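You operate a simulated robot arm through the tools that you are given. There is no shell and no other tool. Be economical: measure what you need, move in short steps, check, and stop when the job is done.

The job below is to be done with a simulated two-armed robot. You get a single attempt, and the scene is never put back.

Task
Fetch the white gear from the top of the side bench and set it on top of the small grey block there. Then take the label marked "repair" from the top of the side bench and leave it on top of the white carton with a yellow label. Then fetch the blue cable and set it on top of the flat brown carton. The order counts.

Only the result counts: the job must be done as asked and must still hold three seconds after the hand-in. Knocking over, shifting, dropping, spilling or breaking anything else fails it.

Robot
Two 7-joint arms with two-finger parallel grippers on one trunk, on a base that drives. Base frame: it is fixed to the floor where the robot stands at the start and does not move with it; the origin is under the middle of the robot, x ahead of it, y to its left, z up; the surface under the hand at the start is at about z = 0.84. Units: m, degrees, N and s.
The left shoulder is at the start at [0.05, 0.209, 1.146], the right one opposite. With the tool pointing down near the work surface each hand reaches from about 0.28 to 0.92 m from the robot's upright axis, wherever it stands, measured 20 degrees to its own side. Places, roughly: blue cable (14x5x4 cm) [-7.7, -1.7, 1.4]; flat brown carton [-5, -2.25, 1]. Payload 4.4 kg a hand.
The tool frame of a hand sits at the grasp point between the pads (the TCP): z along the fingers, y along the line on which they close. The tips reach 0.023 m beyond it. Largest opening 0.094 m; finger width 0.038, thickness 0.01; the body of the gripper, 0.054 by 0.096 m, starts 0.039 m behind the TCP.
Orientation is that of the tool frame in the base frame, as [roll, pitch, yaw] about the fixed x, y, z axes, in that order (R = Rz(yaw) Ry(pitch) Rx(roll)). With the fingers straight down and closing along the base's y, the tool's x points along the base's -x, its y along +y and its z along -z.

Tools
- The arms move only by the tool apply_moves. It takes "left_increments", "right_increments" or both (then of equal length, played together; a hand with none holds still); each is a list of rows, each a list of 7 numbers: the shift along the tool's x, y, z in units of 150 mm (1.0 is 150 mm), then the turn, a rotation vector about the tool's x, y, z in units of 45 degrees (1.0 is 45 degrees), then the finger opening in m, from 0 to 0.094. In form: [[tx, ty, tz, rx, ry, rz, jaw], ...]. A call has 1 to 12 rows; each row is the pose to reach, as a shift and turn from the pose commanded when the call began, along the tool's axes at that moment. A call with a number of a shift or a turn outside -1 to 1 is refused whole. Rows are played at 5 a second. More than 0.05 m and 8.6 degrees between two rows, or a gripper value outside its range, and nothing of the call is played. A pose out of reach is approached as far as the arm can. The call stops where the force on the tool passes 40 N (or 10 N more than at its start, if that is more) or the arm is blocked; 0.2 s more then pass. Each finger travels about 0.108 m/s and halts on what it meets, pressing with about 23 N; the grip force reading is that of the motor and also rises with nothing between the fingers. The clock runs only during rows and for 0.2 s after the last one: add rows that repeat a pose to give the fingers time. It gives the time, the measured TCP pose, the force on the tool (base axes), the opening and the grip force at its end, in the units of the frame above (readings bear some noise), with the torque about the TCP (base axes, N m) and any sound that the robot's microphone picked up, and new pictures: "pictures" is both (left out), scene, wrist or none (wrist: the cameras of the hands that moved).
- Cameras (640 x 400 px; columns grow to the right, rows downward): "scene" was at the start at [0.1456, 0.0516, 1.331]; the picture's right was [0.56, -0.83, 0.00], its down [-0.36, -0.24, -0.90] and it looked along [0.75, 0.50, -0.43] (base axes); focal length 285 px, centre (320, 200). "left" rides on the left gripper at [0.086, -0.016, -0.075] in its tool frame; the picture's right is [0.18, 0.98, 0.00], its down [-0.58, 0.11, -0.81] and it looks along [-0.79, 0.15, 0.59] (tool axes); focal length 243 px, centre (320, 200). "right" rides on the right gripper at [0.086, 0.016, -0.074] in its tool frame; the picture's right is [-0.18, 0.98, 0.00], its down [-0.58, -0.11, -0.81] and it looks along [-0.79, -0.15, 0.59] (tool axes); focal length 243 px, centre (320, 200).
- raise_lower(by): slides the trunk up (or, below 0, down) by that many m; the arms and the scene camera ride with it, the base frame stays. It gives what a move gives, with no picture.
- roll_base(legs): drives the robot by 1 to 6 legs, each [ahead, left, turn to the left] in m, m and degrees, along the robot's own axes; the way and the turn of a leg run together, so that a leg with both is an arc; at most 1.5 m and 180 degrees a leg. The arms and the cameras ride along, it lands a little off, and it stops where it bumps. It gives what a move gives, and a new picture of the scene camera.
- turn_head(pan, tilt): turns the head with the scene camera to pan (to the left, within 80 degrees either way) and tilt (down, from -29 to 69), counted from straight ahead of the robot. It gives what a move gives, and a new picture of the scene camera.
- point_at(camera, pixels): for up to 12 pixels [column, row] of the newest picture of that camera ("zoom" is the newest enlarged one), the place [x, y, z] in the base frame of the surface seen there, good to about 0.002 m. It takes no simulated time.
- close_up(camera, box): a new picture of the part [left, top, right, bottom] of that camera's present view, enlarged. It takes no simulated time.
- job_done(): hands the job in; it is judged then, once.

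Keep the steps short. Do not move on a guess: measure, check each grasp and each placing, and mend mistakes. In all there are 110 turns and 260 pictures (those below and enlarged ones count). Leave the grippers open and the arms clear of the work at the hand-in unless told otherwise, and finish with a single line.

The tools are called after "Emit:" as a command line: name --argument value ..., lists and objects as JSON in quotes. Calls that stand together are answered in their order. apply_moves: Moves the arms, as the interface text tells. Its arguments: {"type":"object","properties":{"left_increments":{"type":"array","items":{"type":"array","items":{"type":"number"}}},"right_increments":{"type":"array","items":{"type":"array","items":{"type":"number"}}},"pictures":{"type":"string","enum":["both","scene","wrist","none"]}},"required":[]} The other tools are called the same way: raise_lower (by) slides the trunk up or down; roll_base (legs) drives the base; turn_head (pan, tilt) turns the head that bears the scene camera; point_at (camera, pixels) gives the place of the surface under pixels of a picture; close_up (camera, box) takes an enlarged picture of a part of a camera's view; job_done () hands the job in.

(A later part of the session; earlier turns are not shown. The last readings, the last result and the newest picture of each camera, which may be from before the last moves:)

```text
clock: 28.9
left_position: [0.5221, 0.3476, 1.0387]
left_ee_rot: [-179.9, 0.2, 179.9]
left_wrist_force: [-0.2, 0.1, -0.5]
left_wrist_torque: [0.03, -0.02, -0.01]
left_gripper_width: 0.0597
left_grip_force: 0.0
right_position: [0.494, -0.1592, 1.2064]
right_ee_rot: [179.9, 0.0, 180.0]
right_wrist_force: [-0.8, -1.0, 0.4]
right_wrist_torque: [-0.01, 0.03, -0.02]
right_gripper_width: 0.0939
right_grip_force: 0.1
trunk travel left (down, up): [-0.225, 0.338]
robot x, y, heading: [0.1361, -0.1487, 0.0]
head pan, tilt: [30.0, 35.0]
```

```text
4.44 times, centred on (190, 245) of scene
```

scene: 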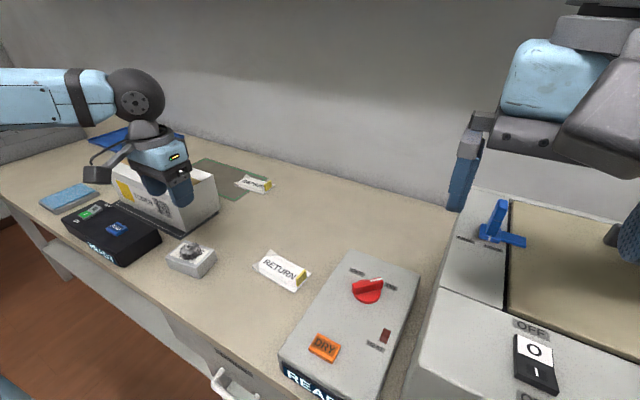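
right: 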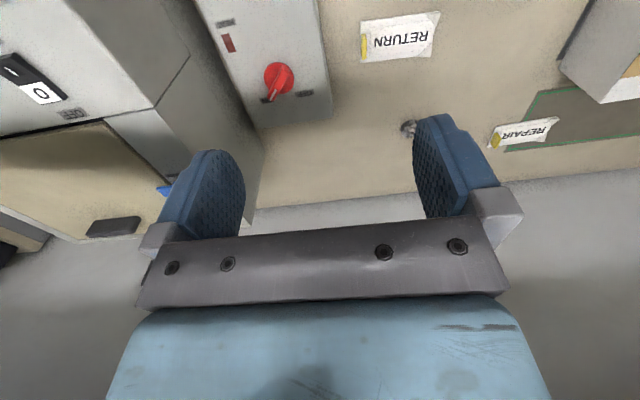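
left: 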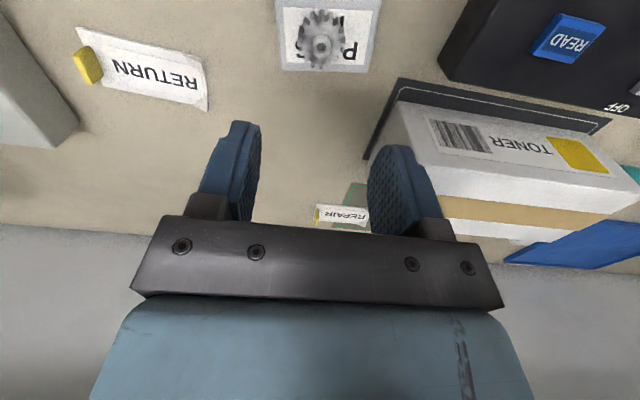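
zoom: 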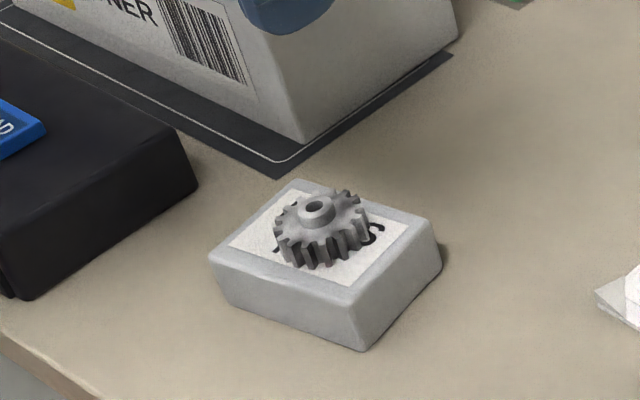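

The gear sits flat on the block. Next is the REPAIR label: I slide 0.08 m to the left to bring it within reach.

Emit:
roll_base --legs '[[0, 0.08, 0]]'

Emit:
apply_moves --left_increments '[[-0.2, 0, 0, 0, 0, 0, 0.06], [-0.4, 0, 0, 0, 0, 0, 0.06], [-0.6, -0.05, 0, 0, 0, 0, 0.06], [-0.8, -0.1, 0, 0, 0, 0, 0.06], [-1, -0.15, 0, 0, 0, 0, 0.06]]' --pictures "both"

```text
clock: 30.3
left_position: [0.5224, 0.4273, 1.0379]
left_ee_rot: [-179.9, 0.0, 179.9]
left_wrist_force: [0.6, 0.5, -0.3]
left_wrist_torque: [-0.02, 0.01, -0.03]
left_gripper_width: 0.0602
left_grip_force: 0.0
right_position: [0.4948, -0.0806, 1.2058]
right_ee_rot: [-179.9, 0.0, 180.0]
right_wrist_force: [-0.2, 0.0, 0.2]
right_wrist_torque: [-0.01, -0.01, 0.01]
right_gripper_width: 0.0939
right_grip_force: 0.0
trunk travel left (down, up): [-0.225, 0.338]
robot x, y, heading: [0.1412, -0.0692, 0.1]
head pan, tilt: [30.0, 35.0]
```

scene: 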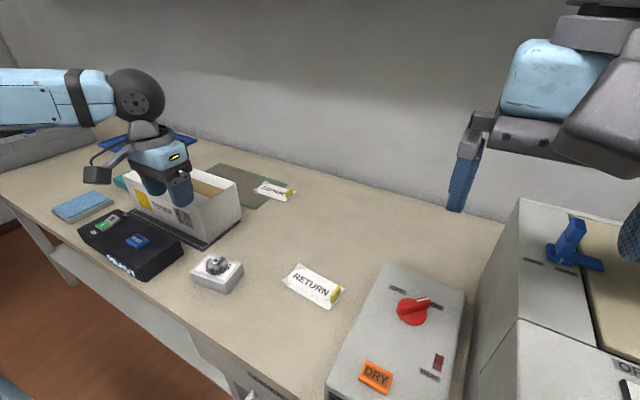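

```text
clock: 31.5
left_position: [0.6724, 0.4035, 1.0391]
left_ee_rot: [180.0, 0.0, 179.8]
left_wrist_force: [0.5, -1.5, -0.5]
left_wrist_torque: [0.0, 0.02, 0.0]
left_gripper_width: 0.0602
left_grip_force: 0.1
right_position: [0.4952, -0.0813, 1.2073]
right_ee_rot: [180.0, 0.0, 180.0]
right_wrist_force: [-0.4, 0.4, 0.4]
right_wrist_torque: [0.0, 0.03, 0.0]
right_gripper_width: 0.0938
right_grip_force: 0.1
trunk travel left (down, up): [-0.225, 0.338]
robot x, y, heading: [0.1404, -0.072, -0.2]
head pan, tilt: [30.0, 35.0]
```

scene: 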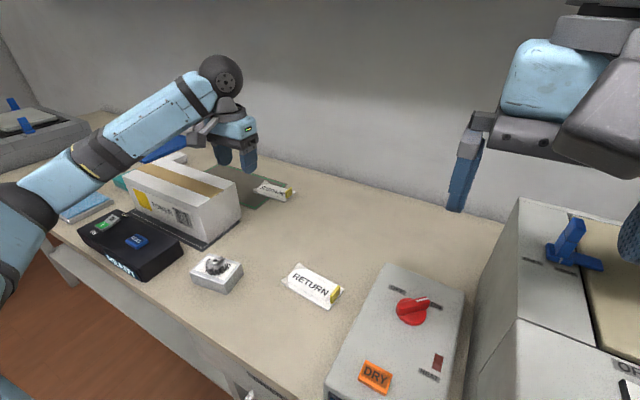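
left: 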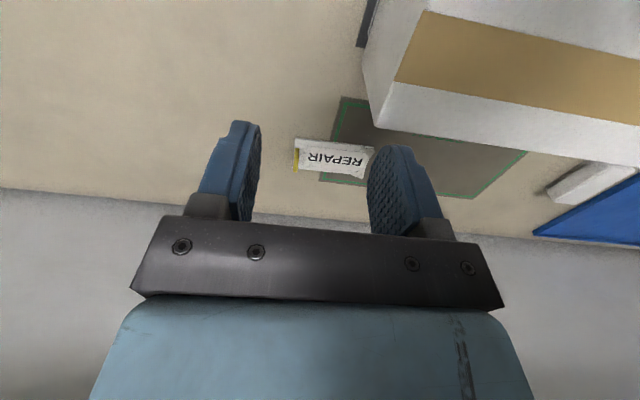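

I enlarge the REPAIR label to measure its yellow tab.

Emit:
close_up --camera "scene" --box '[240, 165, 310, 210]'

Emit:
close_up --camera "left" --box '[270, 120, 390, 195]'

```text
8.89 times, centred on (275, 188) of scene
```

zoom: 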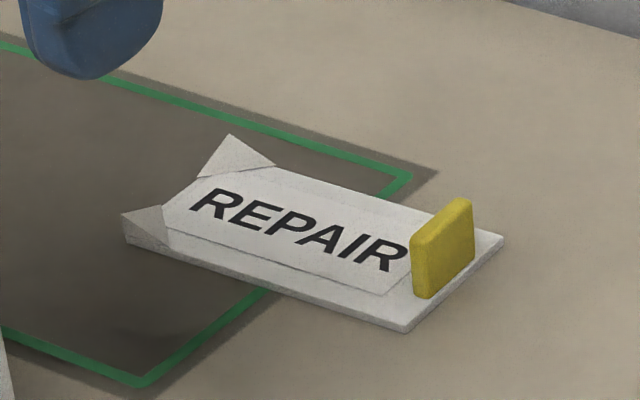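

```text
5.33 times, centred on (330, 158) of left
```

zoom: 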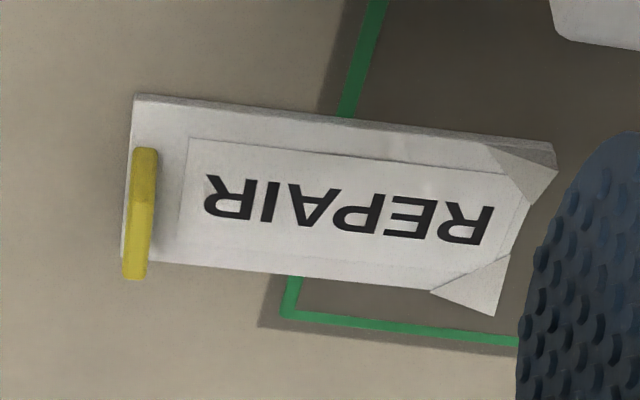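

Emit:
point_at --camera "zoom" --pixels '[[145, 155], [137, 200], [137, 274], [140, 220], [135, 100], [555, 150], [495, 310], [125, 255], [330, 200]]'

```text
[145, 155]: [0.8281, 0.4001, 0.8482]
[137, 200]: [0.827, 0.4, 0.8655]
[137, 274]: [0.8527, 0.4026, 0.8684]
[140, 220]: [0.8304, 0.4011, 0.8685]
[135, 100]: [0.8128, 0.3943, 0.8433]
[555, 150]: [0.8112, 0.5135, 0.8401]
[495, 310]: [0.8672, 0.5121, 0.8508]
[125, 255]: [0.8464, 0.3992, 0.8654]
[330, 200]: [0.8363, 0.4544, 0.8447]
```

The tab spans x 0.827–0.853 at y≈0.401, z 0.845–0.8685. I move above it, then check from the wrist camera.

Emit:
apply_moves --left_increments '[[-0.25, 0, 0.1, 0, 0, 0, 0.05], [-0.5, 0, 0.2, 0, 0, 0, 0.05], [-0.75, 0, 0.3, 0, 0, 0, 0.05], [-1, 0, 0.4, 0, 0, 0, 0.05], [-1, 0, 0.5, 0, 0, 0, 0.05]]' --pictures "none"

Emit:
apply_moves --left_increments '[[-0.06, -0.01, 0.1, 0, 0, 0, 0.05], [-0.12, -0.01, 0.2, 0, 0, 0, 0.05], [-0.12, -0.01, 0.25, 0, 0, 0, 0.05], [-0.12, -0.01, 0.25, 0, 0, 0, 0.05]]' --pictures "wrist"

```text
clock: 32.7
left_position: [0.8219, 0.403, 0.9653]
left_ee_rot: [-179.9, 0.1, 179.9]
left_wrist_force: [-0.6, -0.7, 0.5]
left_wrist_torque: [0.0, -0.02, -0.01]
left_gripper_width: 0.0501
left_grip_force: 0.0
right_position: [0.4943, -0.0803, 1.2063]
right_ee_rot: [-179.9, 0.0, 179.9]
right_wrist_force: [-0.2, 0.2, -0.9]
right_wrist_torque: [0.0, 0.03, 0.02]
right_gripper_width: 0.0941
right_grip_force: 0.0
trunk travel left (down, up): [-0.225, 0.338]
robot x, y, heading: [0.1388, -0.0713, -0.2]
head pan, tilt: [30.0, 35.0]
```

```text
clock: 33.7
left_position: [0.8412, 0.4028, 0.9259]
left_ee_rot: [180.0, 0.1, 179.9]
left_wrist_force: [0.1, -0.9, 0.0]
left_wrist_torque: [0.0, 0.0, 0.0]
left_gripper_width: 0.05
left_grip_force: 0.1
right_position: [0.4948, -0.0804, 1.2048]
right_ee_rot: [180.0, -0.1, 179.9]
right_wrist_force: [0.0, 0.0, 0.2]
right_wrist_torque: [0.02, -0.03, 0.0]
right_gripper_width: 0.0941
right_grip_force: 0.1
trunk travel left (down, up): [-0.225, 0.338]
robot x, y, heading: [0.1406, -0.0711, -0.3]
head pan, tilt: [30.0, 35.0]
```

left: 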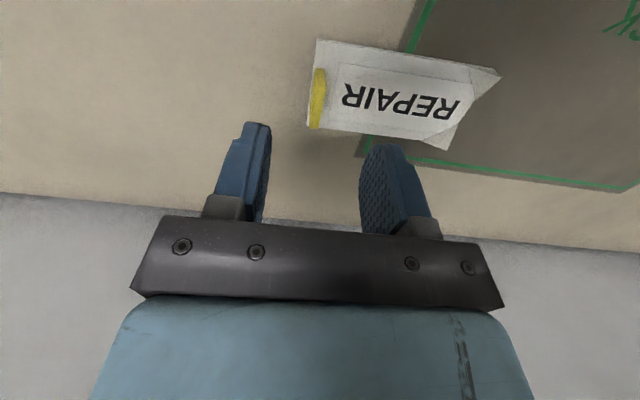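

Well aligned. I descend to z≈0.871 and close on the tab.

Emit:
apply_moves --left_increments '[[0.005, -0.008, 0.15, 0, 0, 0, 0.05], [0.005, -0.008, 0.28, 0, 0, 0, 0.05], [0.005, -0.008, 0.365, 0, 0, 0, 0.05], [0.005, -0.008, 0.365, 0, 0, 0, 0.05], [0.005, -0.008, 0.365, 0, 0, 0, 0.02], [0.005, -0.008, 0.365, 0, 0, 0, 0.0], [0.005, -0.008, 0.365, 0, 0, 0, 0.0], [0.005, -0.008, 0.365, 0, 0, 0, 0.0]]' --pictures "wrist"

```text
clock: 35.7
left_position: [0.8379, 0.4147, 0.9198]
left_ee_rot: [179.0, 3.7, -178.8]
left_wrist_force: [0.2, 1.4, 1.3]
left_wrist_torque: [-0.05, -0.01, -0.01]
left_gripper_width: 0.0
left_grip_force: 23.3
right_position: [0.4826, -0.0869, 1.2113]
right_ee_rot: [179.5, 0.8, -179.8]
right_wrist_force: [1.1, 1.3, 0.6]
right_wrist_torque: [-0.05, 0.07, -0.01]
right_gripper_width: 0.0941
right_grip_force: 0.0
trunk travel left (down, up): [-0.225, 0.338]
robot x, y, heading: [0.1398, -0.0676, 0.2]
head pan, tilt: [30.0, 35.0]
stopped in row 8 (left hand): the arm was blocked; the commanded pose is now the measured one
```

left: 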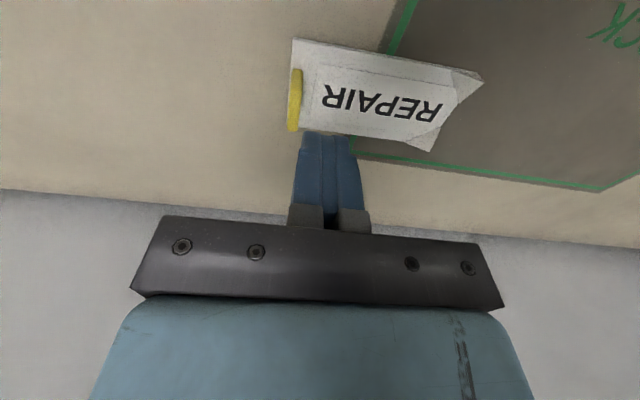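

Blocked: the arm touched something at z≈0.92. I lift back up slightly and look at the scene.

Emit:
apply_moves --left_increments '[[0, 0, -0.1, 0, 0, 0, 0.04], [0, 0, -0.25, 0, 0, 0, 0.05], [0, 0, -0.25, 0, 0, 0, 0.05]]' --pictures "both"

Emit:
close_up --camera "scene" --box '[0, 100, 320, 300]'

```text
clock: 36.5
left_position: [0.8402, 0.4057, 0.9339]
left_ee_rot: [179.5, 2.0, -179.5]
left_wrist_force: [0.1, -0.2, 0.7]
left_wrist_torque: [-0.02, -0.01, 0.02]
left_gripper_width: 0.0498
left_grip_force: 0.0
right_position: [0.4892, -0.0858, 1.2081]
right_ee_rot: [179.8, 0.2, 180.0]
right_wrist_force: [0.8, 0.4, 0.4]
right_wrist_torque: [0.04, 0.01, 0.0]
right_gripper_width: 0.0942
right_grip_force: 0.2
trunk travel left (down, up): [-0.225, 0.338]
robot x, y, heading: [0.1421, -0.066, -0.1]
head pan, tilt: [30.0, 35.0]
```

scene: 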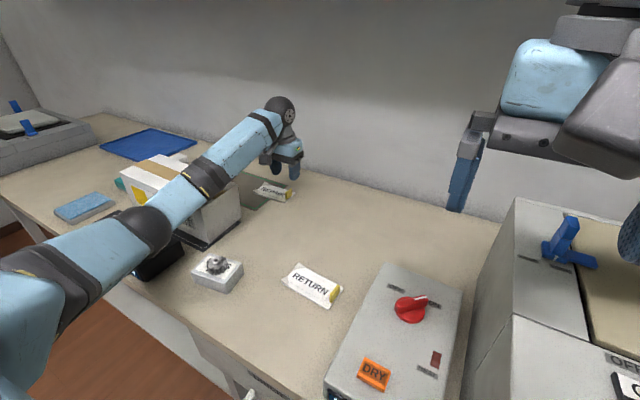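
left: 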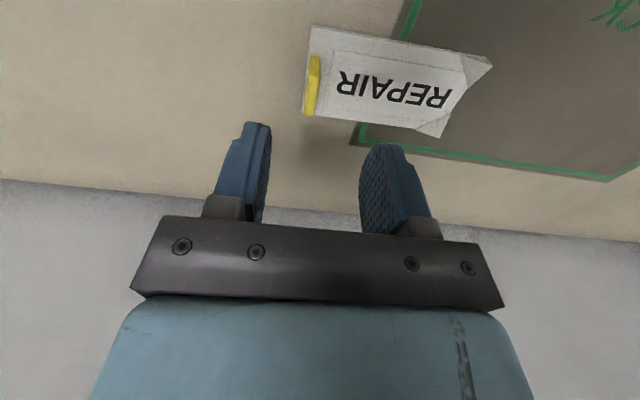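

```text
2.00 times, centred on (160, 200) of scene
```

zoom: 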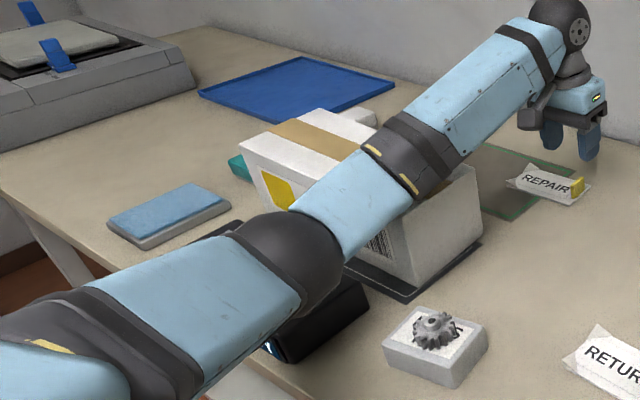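

The low elbow rested on the TONER carton/READY box. I raise the trunk 0.15 m, which lifts the arm clear, then check whether anything shifted.

Emit:
raise_lower --by 0.15

Emit:
apply_moves --left_increments '[[0.2, -0.1, 0, 0, 0, 0, 0.05], [0.2, -0.1, 0, 0, 0, 0, 0.05]]' --pictures "scene"

```text
clock: 38.3
left_position: [0.8427, 0.409, 1.0755]
left_ee_rot: [179.8, 1.4, -179.5]
left_wrist_force: [0.5, 0.1, -0.6]
left_wrist_torque: [-0.02, 0.0, -0.01]
left_gripper_width: 0.0503
left_grip_force: 0.1
right_position: [0.4935, -0.0801, 1.3563]
right_ee_rot: [180.0, 0.0, 180.0]
right_wrist_force: [0.7, 0.0, -0.4]
right_wrist_torque: [0.02, 0.03, 0.01]
right_gripper_width: 0.0941
right_grip_force: 0.1
trunk travel left (down, up): [-0.375, 0.188]
robot x, y, heading: [0.1416, -0.0661, -0.1]
head pan, tilt: [30.0, 35.0]
```

```text
clock: 38.9
left_position: [0.8129, 0.394, 1.0738]
left_ee_rot: [179.7, 1.5, -179.5]
left_wrist_force: [1.0, -0.2, 0.4]
left_wrist_torque: [-0.03, 0.03, 0.0]
left_gripper_width: 0.0499
left_grip_force: 0.1
right_position: [0.4961, -0.0801, 1.3559]
right_ee_rot: [-179.9, 0.0, 180.0]
right_wrist_force: [-0.2, -0.3, -0.7]
right_wrist_torque: [0.0, 0.02, -0.03]
right_gripper_width: 0.0939
right_grip_force: 0.1
trunk travel left (down, up): [-0.375, 0.188]
robot x, y, heading: [0.1398, -0.073, -0.2]
head pan, tilt: [30.0, 35.0]
```

scene: 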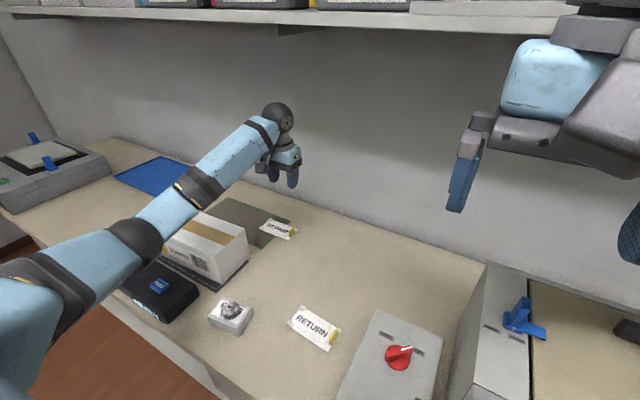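

I check that the TONER carton and READY box are where they were.

Emit:
close_up --camera "scene" --box '[120, 200, 260, 330]'

```text
3.08 times, centred on (190, 265) of scene
```

zoom: 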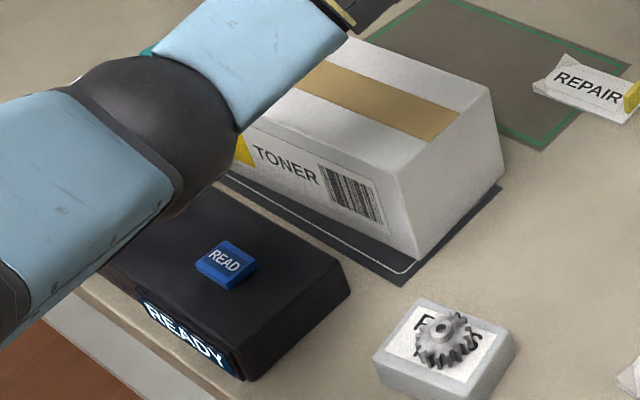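

Nothing has shifted. I raise the trunk 0.1 m more so the elbow stays well clear, then descend above the tab in steps.

Emit:
raise_lower --by 0.1

Emit:
apply_moves --left_increments '[[-0.09, 0.025, 0.2, 0, -0.033, 0, 0.05], [-0.18, 0.05, 0.4, 0, -0.033, 0, 0.05], [-0.18, 0.05, 0.6, 0, -0.033, 0, 0.05], [-0.18, 0.05, 0.8, 0, -0.033, 0, 0.05], [-0.18, 0.05, 1.0, 0, -0.033, 0, 0.05], [-0.18, 0.05, 1.0, 0, -0.033, 0, 0.05]]' --pictures "both"

```text
clock: 40.2
left_position: [0.8144, 0.3942, 1.174]
left_ee_rot: [179.8, 1.5, -179.4]
left_wrist_force: [0.6, -0.2, -0.6]
left_wrist_torque: [0.01, -0.01, 0.02]
left_gripper_width: 0.05
left_grip_force: 0.0
right_position: [0.4947, -0.0804, 1.4554]
right_ee_rot: [-180.0, 0.0, 180.0]
right_wrist_force: [-0.4, 0.2, -0.5]
right_wrist_torque: [-0.02, 0.0, -0.02]
right_gripper_width: 0.0939
right_grip_force: 0.0
trunk travel left (down, up): [-0.475, 0.088]
robot x, y, heading: [0.1387, -0.0704, -0.2]
head pan, tilt: [30.0, 35.0]
```

```text
clock: 41.6
left_position: [0.8454, 0.4026, 1.0245]
left_ee_rot: [179.9, 3.1, -179.5]
left_wrist_force: [0.5, 0.3, -0.1]
left_wrist_torque: [0.03, 0.0, 0.0]
left_gripper_width: 0.05
left_grip_force: 0.1
right_position: [0.4935, -0.0804, 1.4571]
right_ee_rot: [180.0, 0.0, -180.0]
right_wrist_force: [-0.9, 0.4, 0.5]
right_wrist_torque: [0.03, -0.03, -0.03]
right_gripper_width: 0.0938
right_grip_force: 0.0
trunk travel left (down, up): [-0.475, 0.088]
robot x, y, heading: [0.1419, -0.066, 0.0]
head pan, tilt: [30.0, 35.0]
```

scene: 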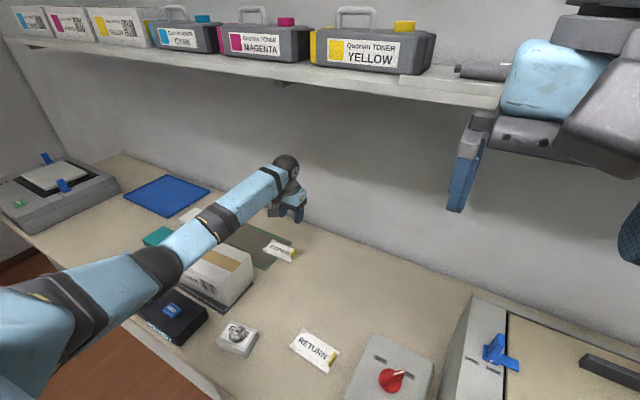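
left: 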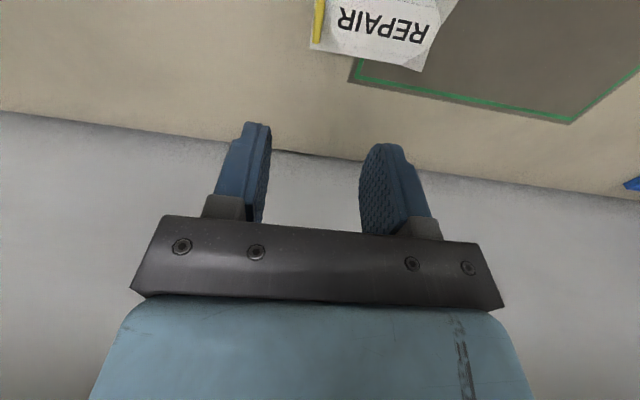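

I correct the tilt (turn about tool y the other way) and descend to z≈0.93.

Emit:
apply_moves --left_increments '[[0, 0, 0.2, 0, 0.069, 0, 0.05], [0, 0, 0.4, 0, 0.069, 0, 0.05], [0, -0.007, 0.63, 0, 0.069, -0.01, 0.05], [0, -0.007, 0.63, 0, 0.069, -0.01, 0.05]]' --pictures "both"

```text
clock: 42.6
left_position: [0.8498, 0.4028, 0.9319]
left_ee_rot: [179.7, 0.0, -179.1]
left_wrist_force: [0.2, 0.1, 0.6]
left_wrist_torque: [-0.03, 0.0, 0.0]
left_gripper_width: 0.0498
left_grip_force: 0.1
right_position: [0.4936, -0.0802, 1.4563]
right_ee_rot: [-180.0, -0.1, -180.0]
right_wrist_force: [0.2, 0.3, 0.3]
right_wrist_torque: [-0.01, -0.02, 0.04]
right_gripper_width: 0.094
right_grip_force: 0.0
trunk travel left (down, up): [-0.475, 0.088]
robot x, y, heading: [0.1404, -0.0696, -0.1]
head pan, tilt: [30.0, 35.0]
```

scene: 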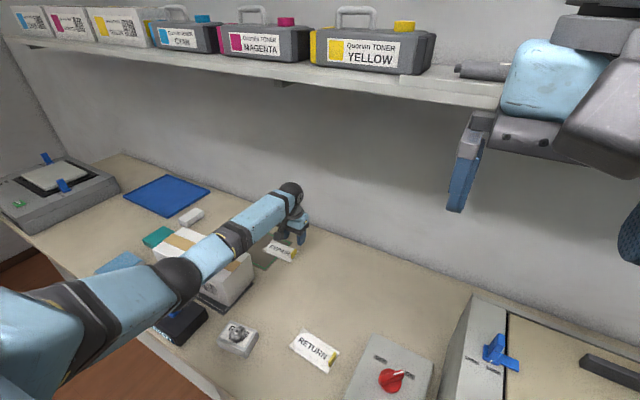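
left: 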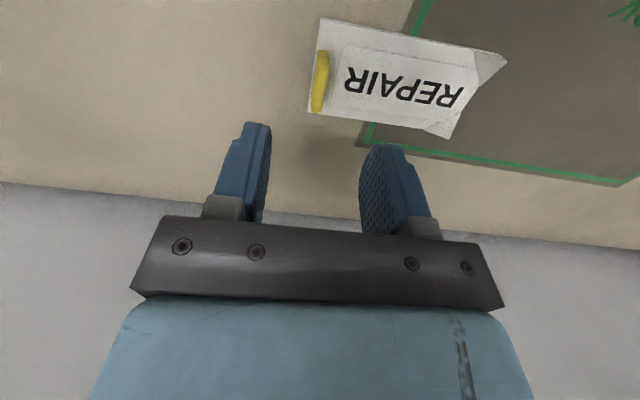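

I measure the tab again and the elbow's height above the carton.

Emit:
point_at --camera "left" --pixels '[[322, 56], [316, 108], [320, 80], [326, 80]]'

Emit:
close_up --camera "scene" --box '[90, 180, 320, 350]'

Emit:
point_at --camera "scene" --pixels '[[180, 280], [195, 295], [210, 262], [225, 265], [150, 300], [240, 240]]'

```text
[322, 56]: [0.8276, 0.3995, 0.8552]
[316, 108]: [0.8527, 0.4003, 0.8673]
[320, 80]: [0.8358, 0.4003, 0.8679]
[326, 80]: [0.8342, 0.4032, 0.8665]
```

```text
2.35 times, centred on (205, 265) of scene
```

zoom: 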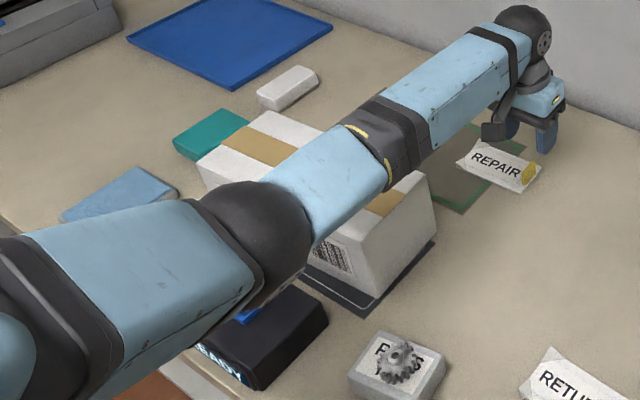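

```text
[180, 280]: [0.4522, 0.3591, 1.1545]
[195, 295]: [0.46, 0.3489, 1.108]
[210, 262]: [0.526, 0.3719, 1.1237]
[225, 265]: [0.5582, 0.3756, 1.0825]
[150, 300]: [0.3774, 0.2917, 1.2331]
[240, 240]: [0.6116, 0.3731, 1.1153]
```

The elbow is about 1.04 m or higher at its bottom, clear of everything. I shift to the tab centre (0.840, 0.401) and descend to z≈0.871.

Emit:
apply_moves --left_increments '[[0.067, -0.01, 0.1, 0, 0, 0.02, 0.05], [0.067, -0.01, 0.2, 0, 0, 0.02, 0.05], [0.067, -0.01, 0.3, 0, 0, 0.02, 0.05], [0.067, -0.01, 0.4, 0, 0, 0.02, 0.05], [0.067, -0.01, 0.4, 0, 0, 0.02, 0.05]]' --pictures "both"

```text
clock: 43.8
left_position: [0.8392, 0.4002, 0.8715]
left_ee_rot: [179.8, 0.0, 180.0]
left_wrist_force: [0.3, -0.1, -0.3]
left_wrist_torque: [0.02, -0.01, 0.01]
left_gripper_width: 0.0501
left_grip_force: 0.1
right_position: [0.4944, -0.0803, 1.4561]
right_ee_rot: [-180.0, 0.0, -179.9]
right_wrist_force: [-0.5, 0.1, 0.3]
right_wrist_torque: [0.01, 0.0, 0.03]
right_gripper_width: 0.094
right_grip_force: 0.0
trunk travel left (down, up): [-0.475, 0.088]
robot x, y, heading: [0.1377, -0.0709, 0.1]
head pan, tilt: [30.0, 35.0]
```

scene: 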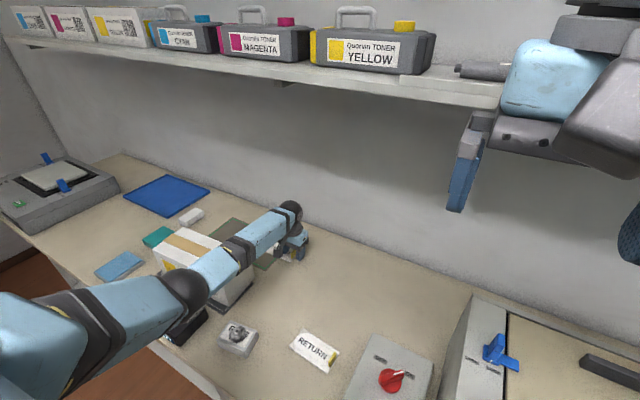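
left: 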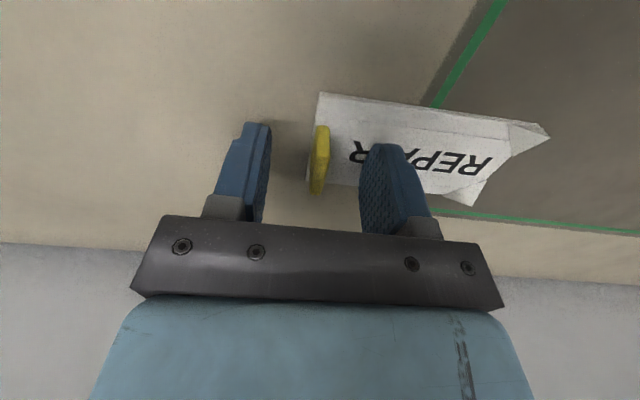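

The tab is between the fingers. I close on it.

Emit:
apply_moves --left_increments '[[0, 0.005, 0, 0, 0, 0, 0.03], [0, 0.005, 0, 0, 0, 0, 0.015], [0, 0.005, 0, 0, 0, 0, 0.0], [0, 0.005, 0, 0, 0, 0, 0.0], [0, 0.005, 0, 0, 0, 0, 0.0]]' --pictures "wrist"

```text
clock: 45.0
left_position: [0.8388, 0.4013, 0.872]
left_ee_rot: [179.9, -0.1, -180.0]
left_wrist_force: [0.2, -0.5, 0.0]
left_wrist_torque: [-0.01, -0.02, -0.01]
left_gripper_width: 0.0053
left_grip_force: 22.6
right_position: [0.4949, -0.0802, 1.4563]
right_ee_rot: [-180.0, 0.0, 179.9]
right_wrist_force: [1.0, 0.1, -0.3]
right_wrist_torque: [-0.01, -0.01, 0.01]
right_gripper_width: 0.0939
right_grip_force: 0.1
trunk travel left (down, up): [-0.475, 0.088]
robot x, y, heading: [0.139, -0.0705, -0.2]
head pan, tilt: [30.0, 35.0]
```

left: 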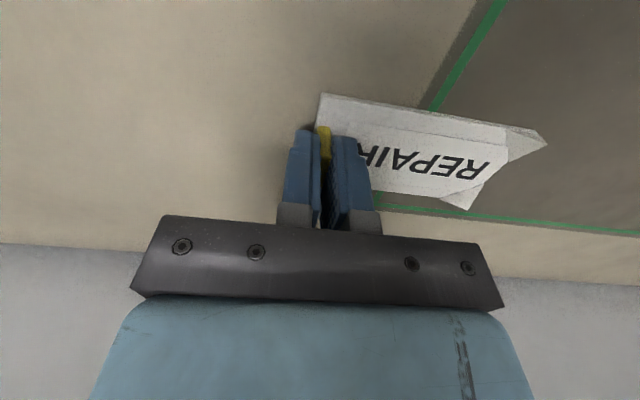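

The tab is held (5.3 mm). I lift 0.15 m straight up and check.

Emit:
apply_moves --left_increments '[[0, 0, -0.15, 0, 0, 0, 0.0], [0, 0, -0.35, 0, 0, 0, 0.0], [0, 0, -0.55, 0, 0, 0, 0.0], [0, 0, -0.75, 0, 0, 0, 0.0], [0, 0, -1, 0, 0, 0, 0.0], [0, 0, -1, 0, 0, 0, 0.0]]' --pictures "both"

```text
clock: 46.4
left_position: [0.8393, 0.4007, 1.0207]
left_ee_rot: [179.7, 0.0, -179.9]
left_wrist_force: [0.0, -0.3, -0.1]
left_wrist_torque: [-0.02, 0.02, 0.0]
left_gripper_width: 0.0053
left_grip_force: 23.1
right_position: [0.4945, -0.0797, 1.4568]
right_ee_rot: [-179.9, 0.0, 179.9]
right_wrist_force: [0.2, 0.2, -0.8]
right_wrist_torque: [-0.01, 0.0, -0.02]
right_gripper_width: 0.0939
right_grip_force: 0.0
trunk travel left (down, up): [-0.475, 0.088]
robot x, y, heading: [0.1393, -0.0731, 0.1]
head pan, tilt: [30.0, 35.0]
```

scene: 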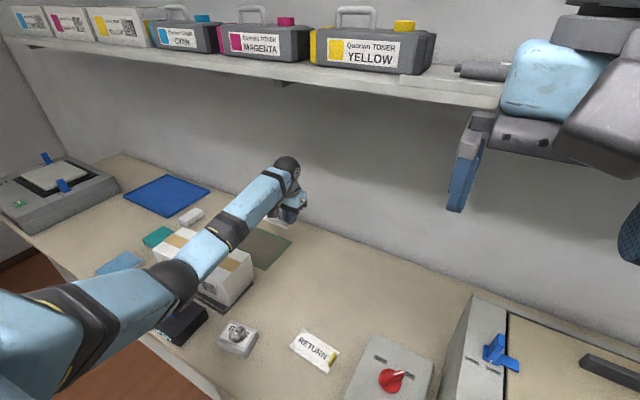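
left: 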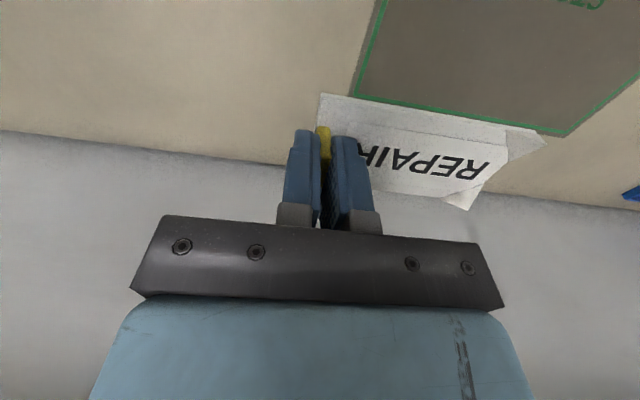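

Label securely held. I carry it over the TONER carton (target tool position 0.637, 0.536) in two stretches.

Emit:
apply_moves --left_increments '[[0.2, 0.12, -0.15, 0, 0, 0, 0.0], [0.4, 0.24, -0.3, 0, 0, 0, 0.0], [0.6, 0.36, -0.3, 0, 0, 0, 0.0], [0.8, 0.48, -0.3, 0, 0, 0, 0.0], [1.0, 0.6, -0.3, 0, 0, 0, 0.0]]' --pictures "none"

Emit:
apply_moves --left_increments '[[0.18, 0.15, 0, 0, 0, 0, 0.0], [0.35, 0.307, 0, 0, 0, 0, 0.0], [0.35, 0.307, 0, 0, 0, 0, 0.0]]' --pictures "both"

```text
clock: 47.6
left_position: [0.689, 0.4896, 1.0661]
left_ee_rot: [179.9, 0.0, 179.9]
left_wrist_force: [0.0, 0.9, 0.1]
left_wrist_torque: [0.0, -0.05, 0.02]
left_gripper_width: 0.0054
left_grip_force: 23.1
right_position: [0.4935, -0.0799, 1.4566]
right_ee_rot: [180.0, 0.1, -180.0]
right_wrist_force: [-0.9, 0.1, 0.8]
right_wrist_torque: [-0.01, 0.01, -0.02]
right_gripper_width: 0.094
right_grip_force: 0.1
trunk travel left (down, up): [-0.475, 0.088]
robot x, y, heading: [0.1374, -0.0729, -0.2]
head pan, tilt: [30.0, 35.0]
```

```text
clock: 48.4
left_position: [0.638, 0.5364, 1.0664]
left_ee_rot: [179.9, -0.1, -180.0]
left_wrist_force: [-0.3, -0.4, -0.5]
left_wrist_torque: [0.04, 0.02, 0.0]
left_gripper_width: 0.0052
left_grip_force: 22.5
right_position: [0.4961, -0.0811, 1.4551]
right_ee_rot: [-180.0, -0.2, 180.0]
right_wrist_force: [0.4, 0.4, 1.2]
right_wrist_torque: [0.01, -0.01, 0.0]
right_gripper_width: 0.0939
right_grip_force: 0.0
trunk travel left (down, up): [-0.475, 0.088]
robot x, y, heading: [0.1411, -0.0717, -0.1]
head pan, tilt: [30.0, 35.0]
```

scene: 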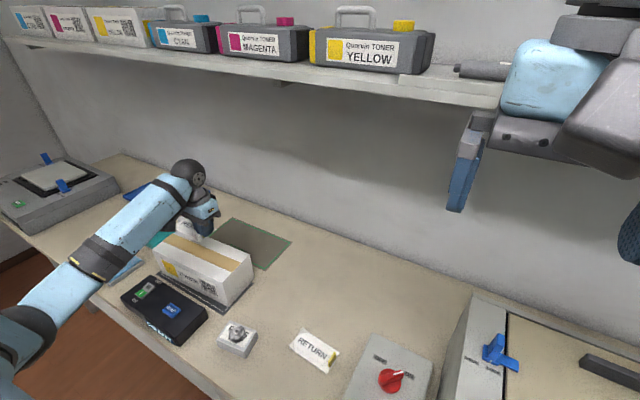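
left: 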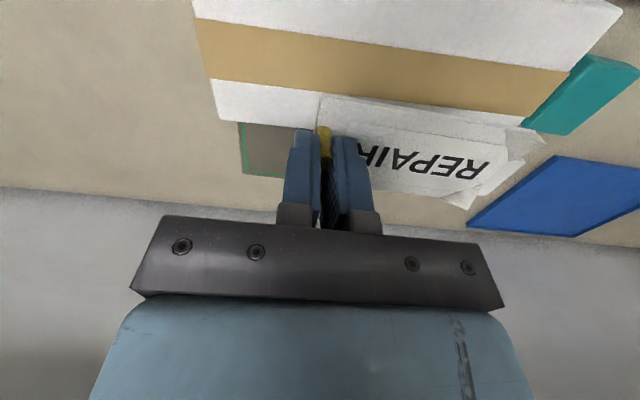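

I re-measure the TONER top's corners.

Emit:
close_up --camera "scene" --box '[140, 200, 270, 320]'

Emit:
point_at --camera "left" --pixels '[[193, 12], [217, 115], [621, 10], [205, 60], [400, 55], [300, 100], [420, 25]]'

```text
3.33 times, centred on (205, 260) of scene
```

zoom: 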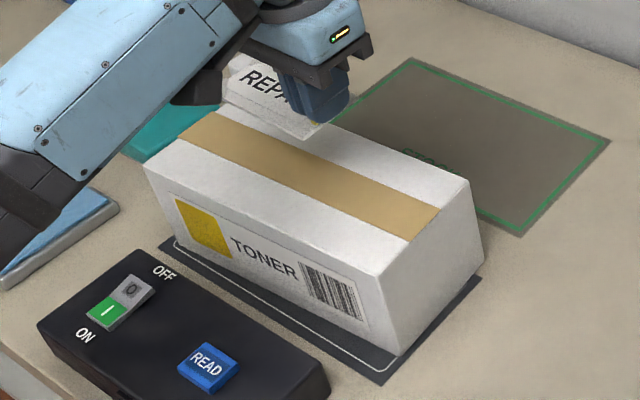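

```text
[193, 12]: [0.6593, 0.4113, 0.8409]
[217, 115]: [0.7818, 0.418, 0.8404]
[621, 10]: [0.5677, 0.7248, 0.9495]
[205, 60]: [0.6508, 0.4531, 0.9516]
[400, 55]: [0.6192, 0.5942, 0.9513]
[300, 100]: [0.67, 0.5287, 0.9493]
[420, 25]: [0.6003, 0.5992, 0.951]
```

Emit:
point_at --camera "zoom" --pixels '[[466, 183], [378, 275], [150, 168], [440, 212], [405, 240], [228, 108], [300, 165]]'

```text
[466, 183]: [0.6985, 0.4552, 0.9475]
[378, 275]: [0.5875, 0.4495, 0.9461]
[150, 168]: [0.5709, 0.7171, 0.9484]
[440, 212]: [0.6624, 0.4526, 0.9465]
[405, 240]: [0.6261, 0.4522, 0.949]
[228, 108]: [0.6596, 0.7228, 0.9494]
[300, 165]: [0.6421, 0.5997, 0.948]
```

The carton top is centred on (0.634, 0.586) at z≈0.950. I lower the label to just above it (tool z≈0.986).

Emit:
apply_moves --left_increments '[[0.025, -0.015, 0.2, 0, 0, 0, 0.0], [0.025, -0.015, 0.4, 0, 0, 0, 0.0], [0.025, -0.015, 0.5, 0, 0, 0, 0.0], [0.025, -0.015, 0.535, 0, 0, 0, 0.0], [0.025, -0.015, 0.535, 0, 0, 0, 0.0]]' --pictures "scene"

Emit:
close_up --camera "scene" --box '[140, 200, 270, 320]'

```text
clock: 49.6
left_position: [0.6337, 0.5337, 0.9869]
left_ee_rot: [179.8, -0.1, 180.0]
left_wrist_force: [0.9, 1.1, -0.7]
left_wrist_torque: [-0.01, -0.03, 0.01]
left_gripper_width: 0.0054
left_grip_force: 22.4
right_position: [0.4937, -0.08, 1.4566]
right_ee_rot: [-179.9, 0.0, 179.9]
right_wrist_force: [-0.8, -0.2, 0.5]
right_wrist_torque: [0.0, 0.01, -0.03]
right_gripper_width: 0.0938
right_grip_force: 0.1
trunk travel left (down, up): [-0.475, 0.088]
robot x, y, heading: [0.1409, -0.0692, 0.1]
head pan, tilt: [30.0, 35.0]
```

scene: 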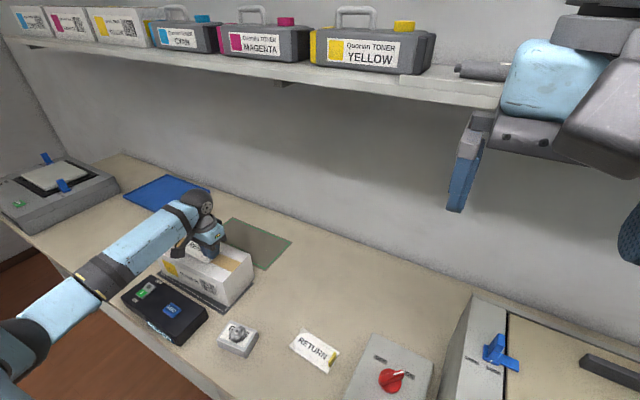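

```text
3.33 times, centred on (205, 260) of scene
```

zoom: 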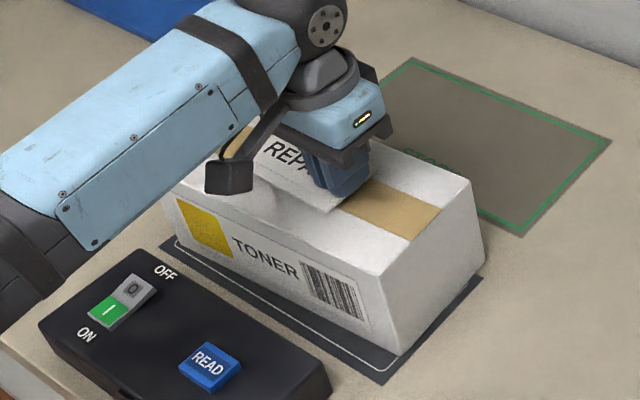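

Just above. I lower another 2.5 mm, open the fingers slowly, and rise.

Emit:
apply_moves --left_increments '[[0, 0, 0.01, 0, 0, 0, 0.0], [0, 0, 0.018, 0, 0, 0, 0.0], [0, 0, 0.018, 0, 0, 0, 0.01], [0, 0, 0.018, 0, 0, 0, 0.025], [0, 0, 0.018, 0, 0, 0, 0.04], [0, 0, 0.018, 0, 0, 0, 0.04], [0, 0, -0.12, 0, 0, 0, 0.04], [0, 0, -0.35, 0, 0, 0, 0.04], [0, 0, -0.65, 0, 0, 0, 0.04], [0, 0, -0.9, 0, 0, 0, 0.04]]' --pictures "both"

Emit:
close_up --camera "scene" --box '[140, 200, 270, 320]'

```text
clock: 51.8
left_position: [0.6318, 0.5316, 1.1216]
left_ee_rot: [179.8, 0.0, -179.9]
left_wrist_force: [-0.2, 0.4, 1.3]
left_wrist_torque: [-0.03, 0.01, -0.02]
left_gripper_width: 0.04
left_grip_force: 0.0
right_position: [0.494, -0.08, 1.4553]
right_ee_rot: [-179.9, 0.1, -180.0]
right_wrist_force: [-1.1, 0.1, -0.5]
right_wrist_torque: [-0.03, 0.02, 0.05]
right_gripper_width: 0.094
right_grip_force: 0.0
trunk travel left (down, up): [-0.475, 0.088]
robot x, y, heading: [0.139, -0.0638, -0.2]
head pan, tilt: [30.0, 35.0]
```

scene: 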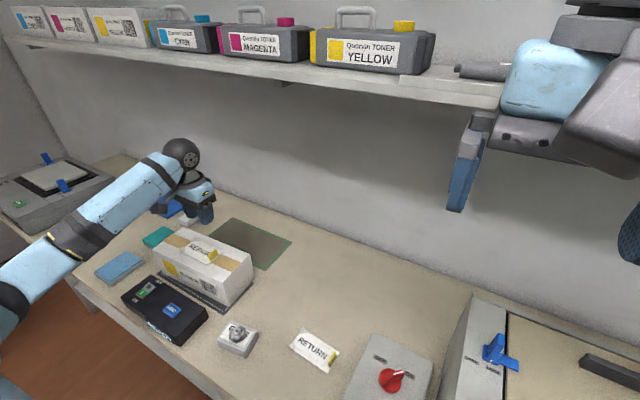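
left: 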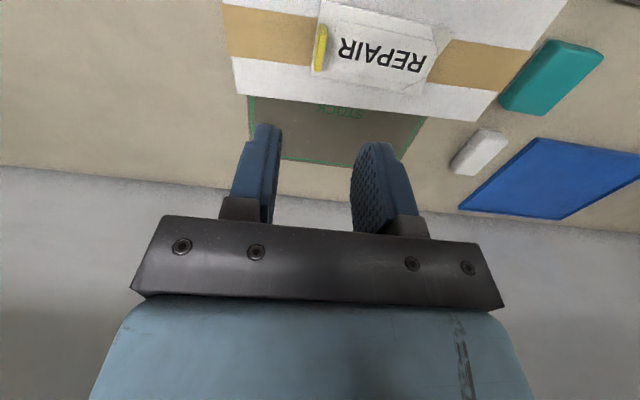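

```text
3.33 times, centred on (205, 260) of scene
```

zoom: 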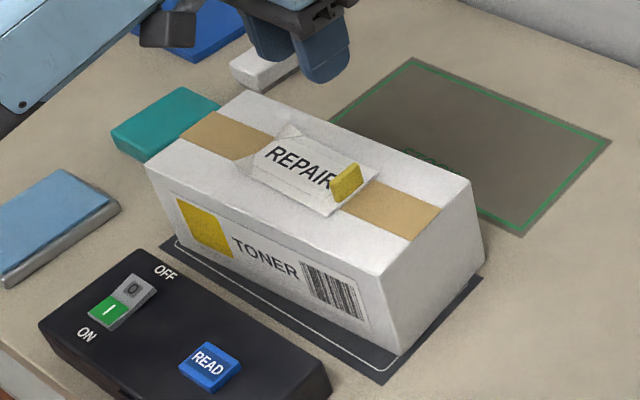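

The label rests flat on the TONER carton. I notice white cartons on the upper shelf too, so I inspect them to be sure I chose the right one.

Emit:
turn_head --pan 45 --tilt 10

Emit:
close_up --camera "scene" --box '[60, 60, 380, 200]'

```text
clock: 52.7
left_position: [0.6313, 0.5335, 1.1205]
left_ee_rot: [179.8, 0.0, 179.9]
left_wrist_force: [0.3, -0.7, 0.7]
left_wrist_torque: [-0.03, 0.0, -0.02]
left_gripper_width: 0.0399
left_grip_force: 0.0
right_position: [0.4942, -0.0809, 1.4553]
right_ee_rot: [-180.0, 0.0, -179.9]
right_wrist_force: [-0.5, -0.2, 0.0]
right_wrist_torque: [-0.03, 0.02, -0.01]
right_gripper_width: 0.0939
right_grip_force: 0.0
trunk travel left (down, up): [-0.475, 0.088]
robot x, y, heading: [0.1408, -0.0688, -0.1]
head pan, tilt: [45.0, 10.0]
```

scene: 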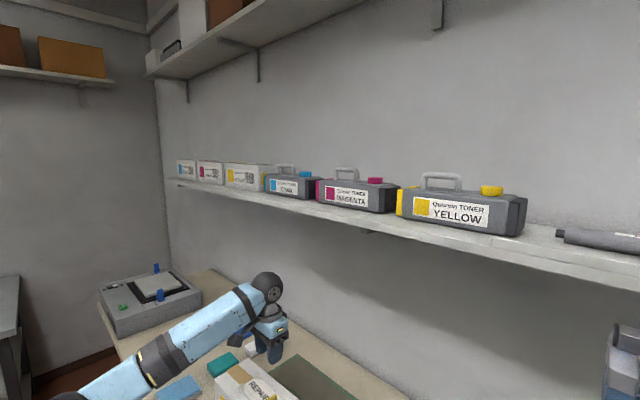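

```text
2.00 times, centred on (220, 130) of scene
```

zoom: 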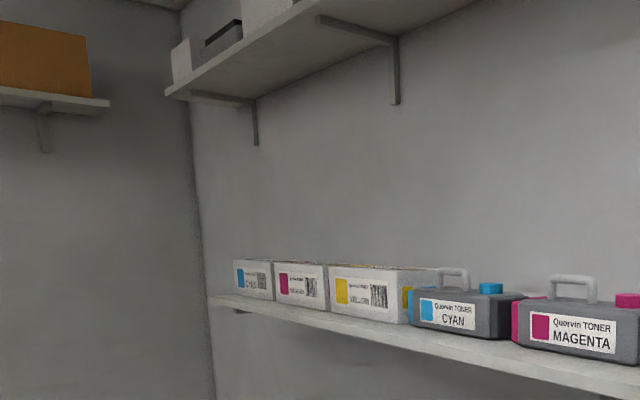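

The bench TONER carton is the sensible target (the shelf cartons are tucked among others up high). Now for the cable: I look around to both sides before backing off.

Emit:
turn_head --pan 80 --tilt 15

Emit:
turn_head --pan -80 --tilt 15

```text
clock: 53.7
left_position: [0.6314, 0.533, 1.1202]
left_ee_rot: [179.8, -0.1, -180.0]
left_wrist_force: [0.1, 0.3, 0.6]
left_wrist_torque: [-0.04, 0.01, 0.03]
left_gripper_width: 0.0399
left_grip_force: 0.0
right_position: [0.4947, -0.0806, 1.4568]
right_ee_rot: [-180.0, 0.0, -180.0]
right_wrist_force: [0.4, -0.1, -0.1]
right_wrist_torque: [0.01, -0.03, 0.0]
right_gripper_width: 0.0941
right_grip_force: 0.1
trunk travel left (down, up): [-0.475, 0.088]
robot x, y, heading: [0.1397, -0.0687, 0.1]
head pan, tilt: [80.0, 15.0]
```

scene: 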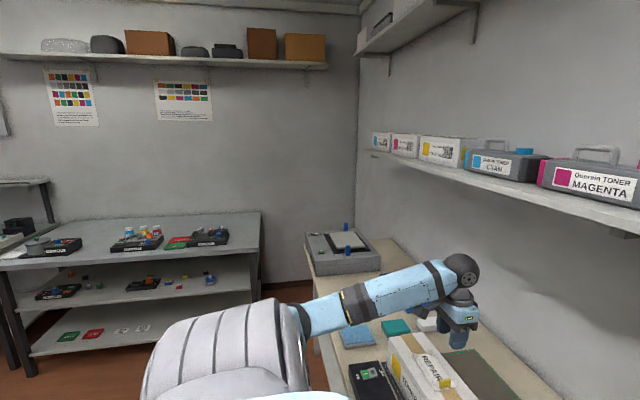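

```text
clock: 56.1
left_position: [0.631, 0.5326, 1.12]
left_ee_rot: [179.8, -0.1, -179.9]
left_wrist_force: [0.0, -0.3, 0.5]
left_wrist_torque: [0.0, 0.01, 0.0]
left_gripper_width: 0.04
left_grip_force: 0.1
right_position: [0.4948, -0.0804, 1.4566]
right_ee_rot: [180.0, 0.0, 179.9]
right_wrist_force: [-1.1, -0.2, -1.1]
right_wrist_torque: [0.01, -0.02, 0.01]
right_gripper_width: 0.094
right_grip_force: 0.1
trunk travel left (down, up): [-0.475, 0.088]
robot x, y, heading: [0.1414, -0.0716, -0.2]
head pan, tilt: [-80.0, 15.0]
```

scene: 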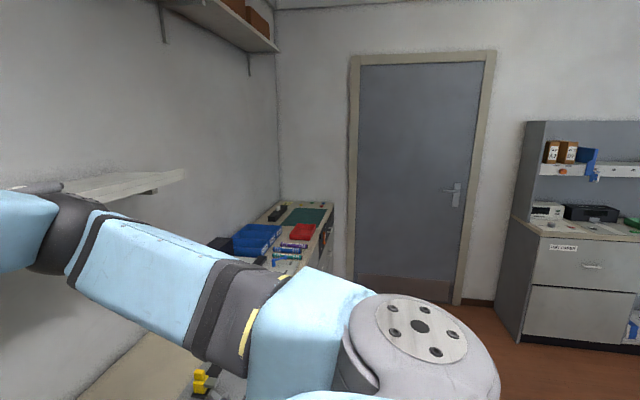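

I back off 0.4 m and pull the left hand in.

Emit:
roll_base --legs '[[-0.4, 0, 0]]'

Emit:
apply_moves --left_increments '[[0.15, -0.2, -0.15, 0, 0, 0, 0.09], [0.3, -0.4, -0.3, 0, 0, 0, 0.09], [0.45, -0.6, -0.45, 0, 0, 0, 0.09], [0.6, -0.8, -0.6, 0, 0, 0, 0.09], [0.75, -1, -0.75, 0, 0, 0, 0.09]]' --pictures "none"

Emit:
turn_head --pan 0 --tilt 30

```text
clock: 58.6
left_position: [0.24, 0.5315, 1.12]
left_ee_rot: [179.8, -0.2, 179.9]
left_wrist_force: [0.4, -0.3, 0.3]
left_wrist_torque: [0.0, 0.02, 0.02]
left_gripper_width: 0.04
left_grip_force: 0.1
right_position: [0.0997, -0.0794, 1.4555]
right_ee_rot: [-180.0, 0.1, 179.6]
right_wrist_force: [0.0, -0.6, -0.6]
right_wrist_torque: [-0.02, 0.04, 0.04]
right_gripper_width: 0.094
right_grip_force: 0.1
trunk travel left (down, up): [-0.475, 0.088]
robot x, y, heading: [-0.2573, -0.0707, -0.5]
head pan, tilt: [-80.0, 15.0]
```

scene: 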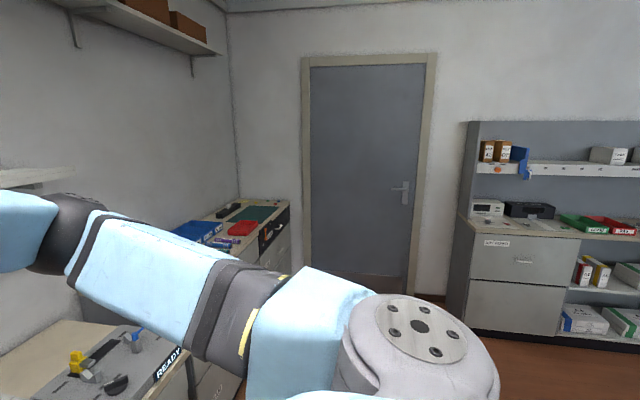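

```text
clock: 59.8
left_position: [0.1238, 0.38, 1.2332]
left_ee_rot: [179.9, 0.0, 179.8]
left_wrist_force: [-0.2, 0.8, 0.1]
left_wrist_torque: [0.01, -0.03, 0.0]
left_gripper_width: 0.09
left_grip_force: 0.1
right_position: [0.0986, -0.0825, 1.4556]
right_ee_rot: [179.9, 0.0, 179.7]
right_wrist_force: [1.1, -0.9, -0.3]
right_wrist_torque: [0.03, -0.02, -0.01]
right_gripper_width: 0.094
right_grip_force: 0.0
trunk travel left (down, up): [-0.475, 0.088]
robot x, y, heading: [-0.2568, -0.0706, -0.2]
head pan, tilt: [-80.0, 15.0]
```

```text
clock: 61.4
left_position: [0.1248, 0.3804, 1.2308]
left_ee_rot: [179.8, -0.1, 179.8]
left_wrist_force: [-0.2, -0.8, 0.1]
left_wrist_torque: [0.02, -0.01, 0.03]
left_gripper_width: 0.0899
left_grip_force: 0.1
right_position: [0.099, -0.0804, 1.4563]
right_ee_rot: [-179.9, 0.0, 179.7]
right_wrist_force: [-0.1, -0.2, 0.3]
right_wrist_torque: [0.01, -0.01, -0.01]
right_gripper_width: 0.0938
right_grip_force: 0.0
trunk travel left (down, up): [-0.475, 0.088]
robot x, y, heading: [-0.2555, -0.0637, -0.2]
head pan, tilt: [0.0, 30.0]
```

scene: 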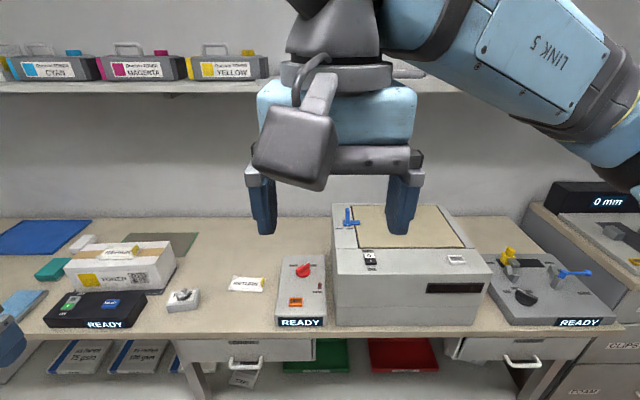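

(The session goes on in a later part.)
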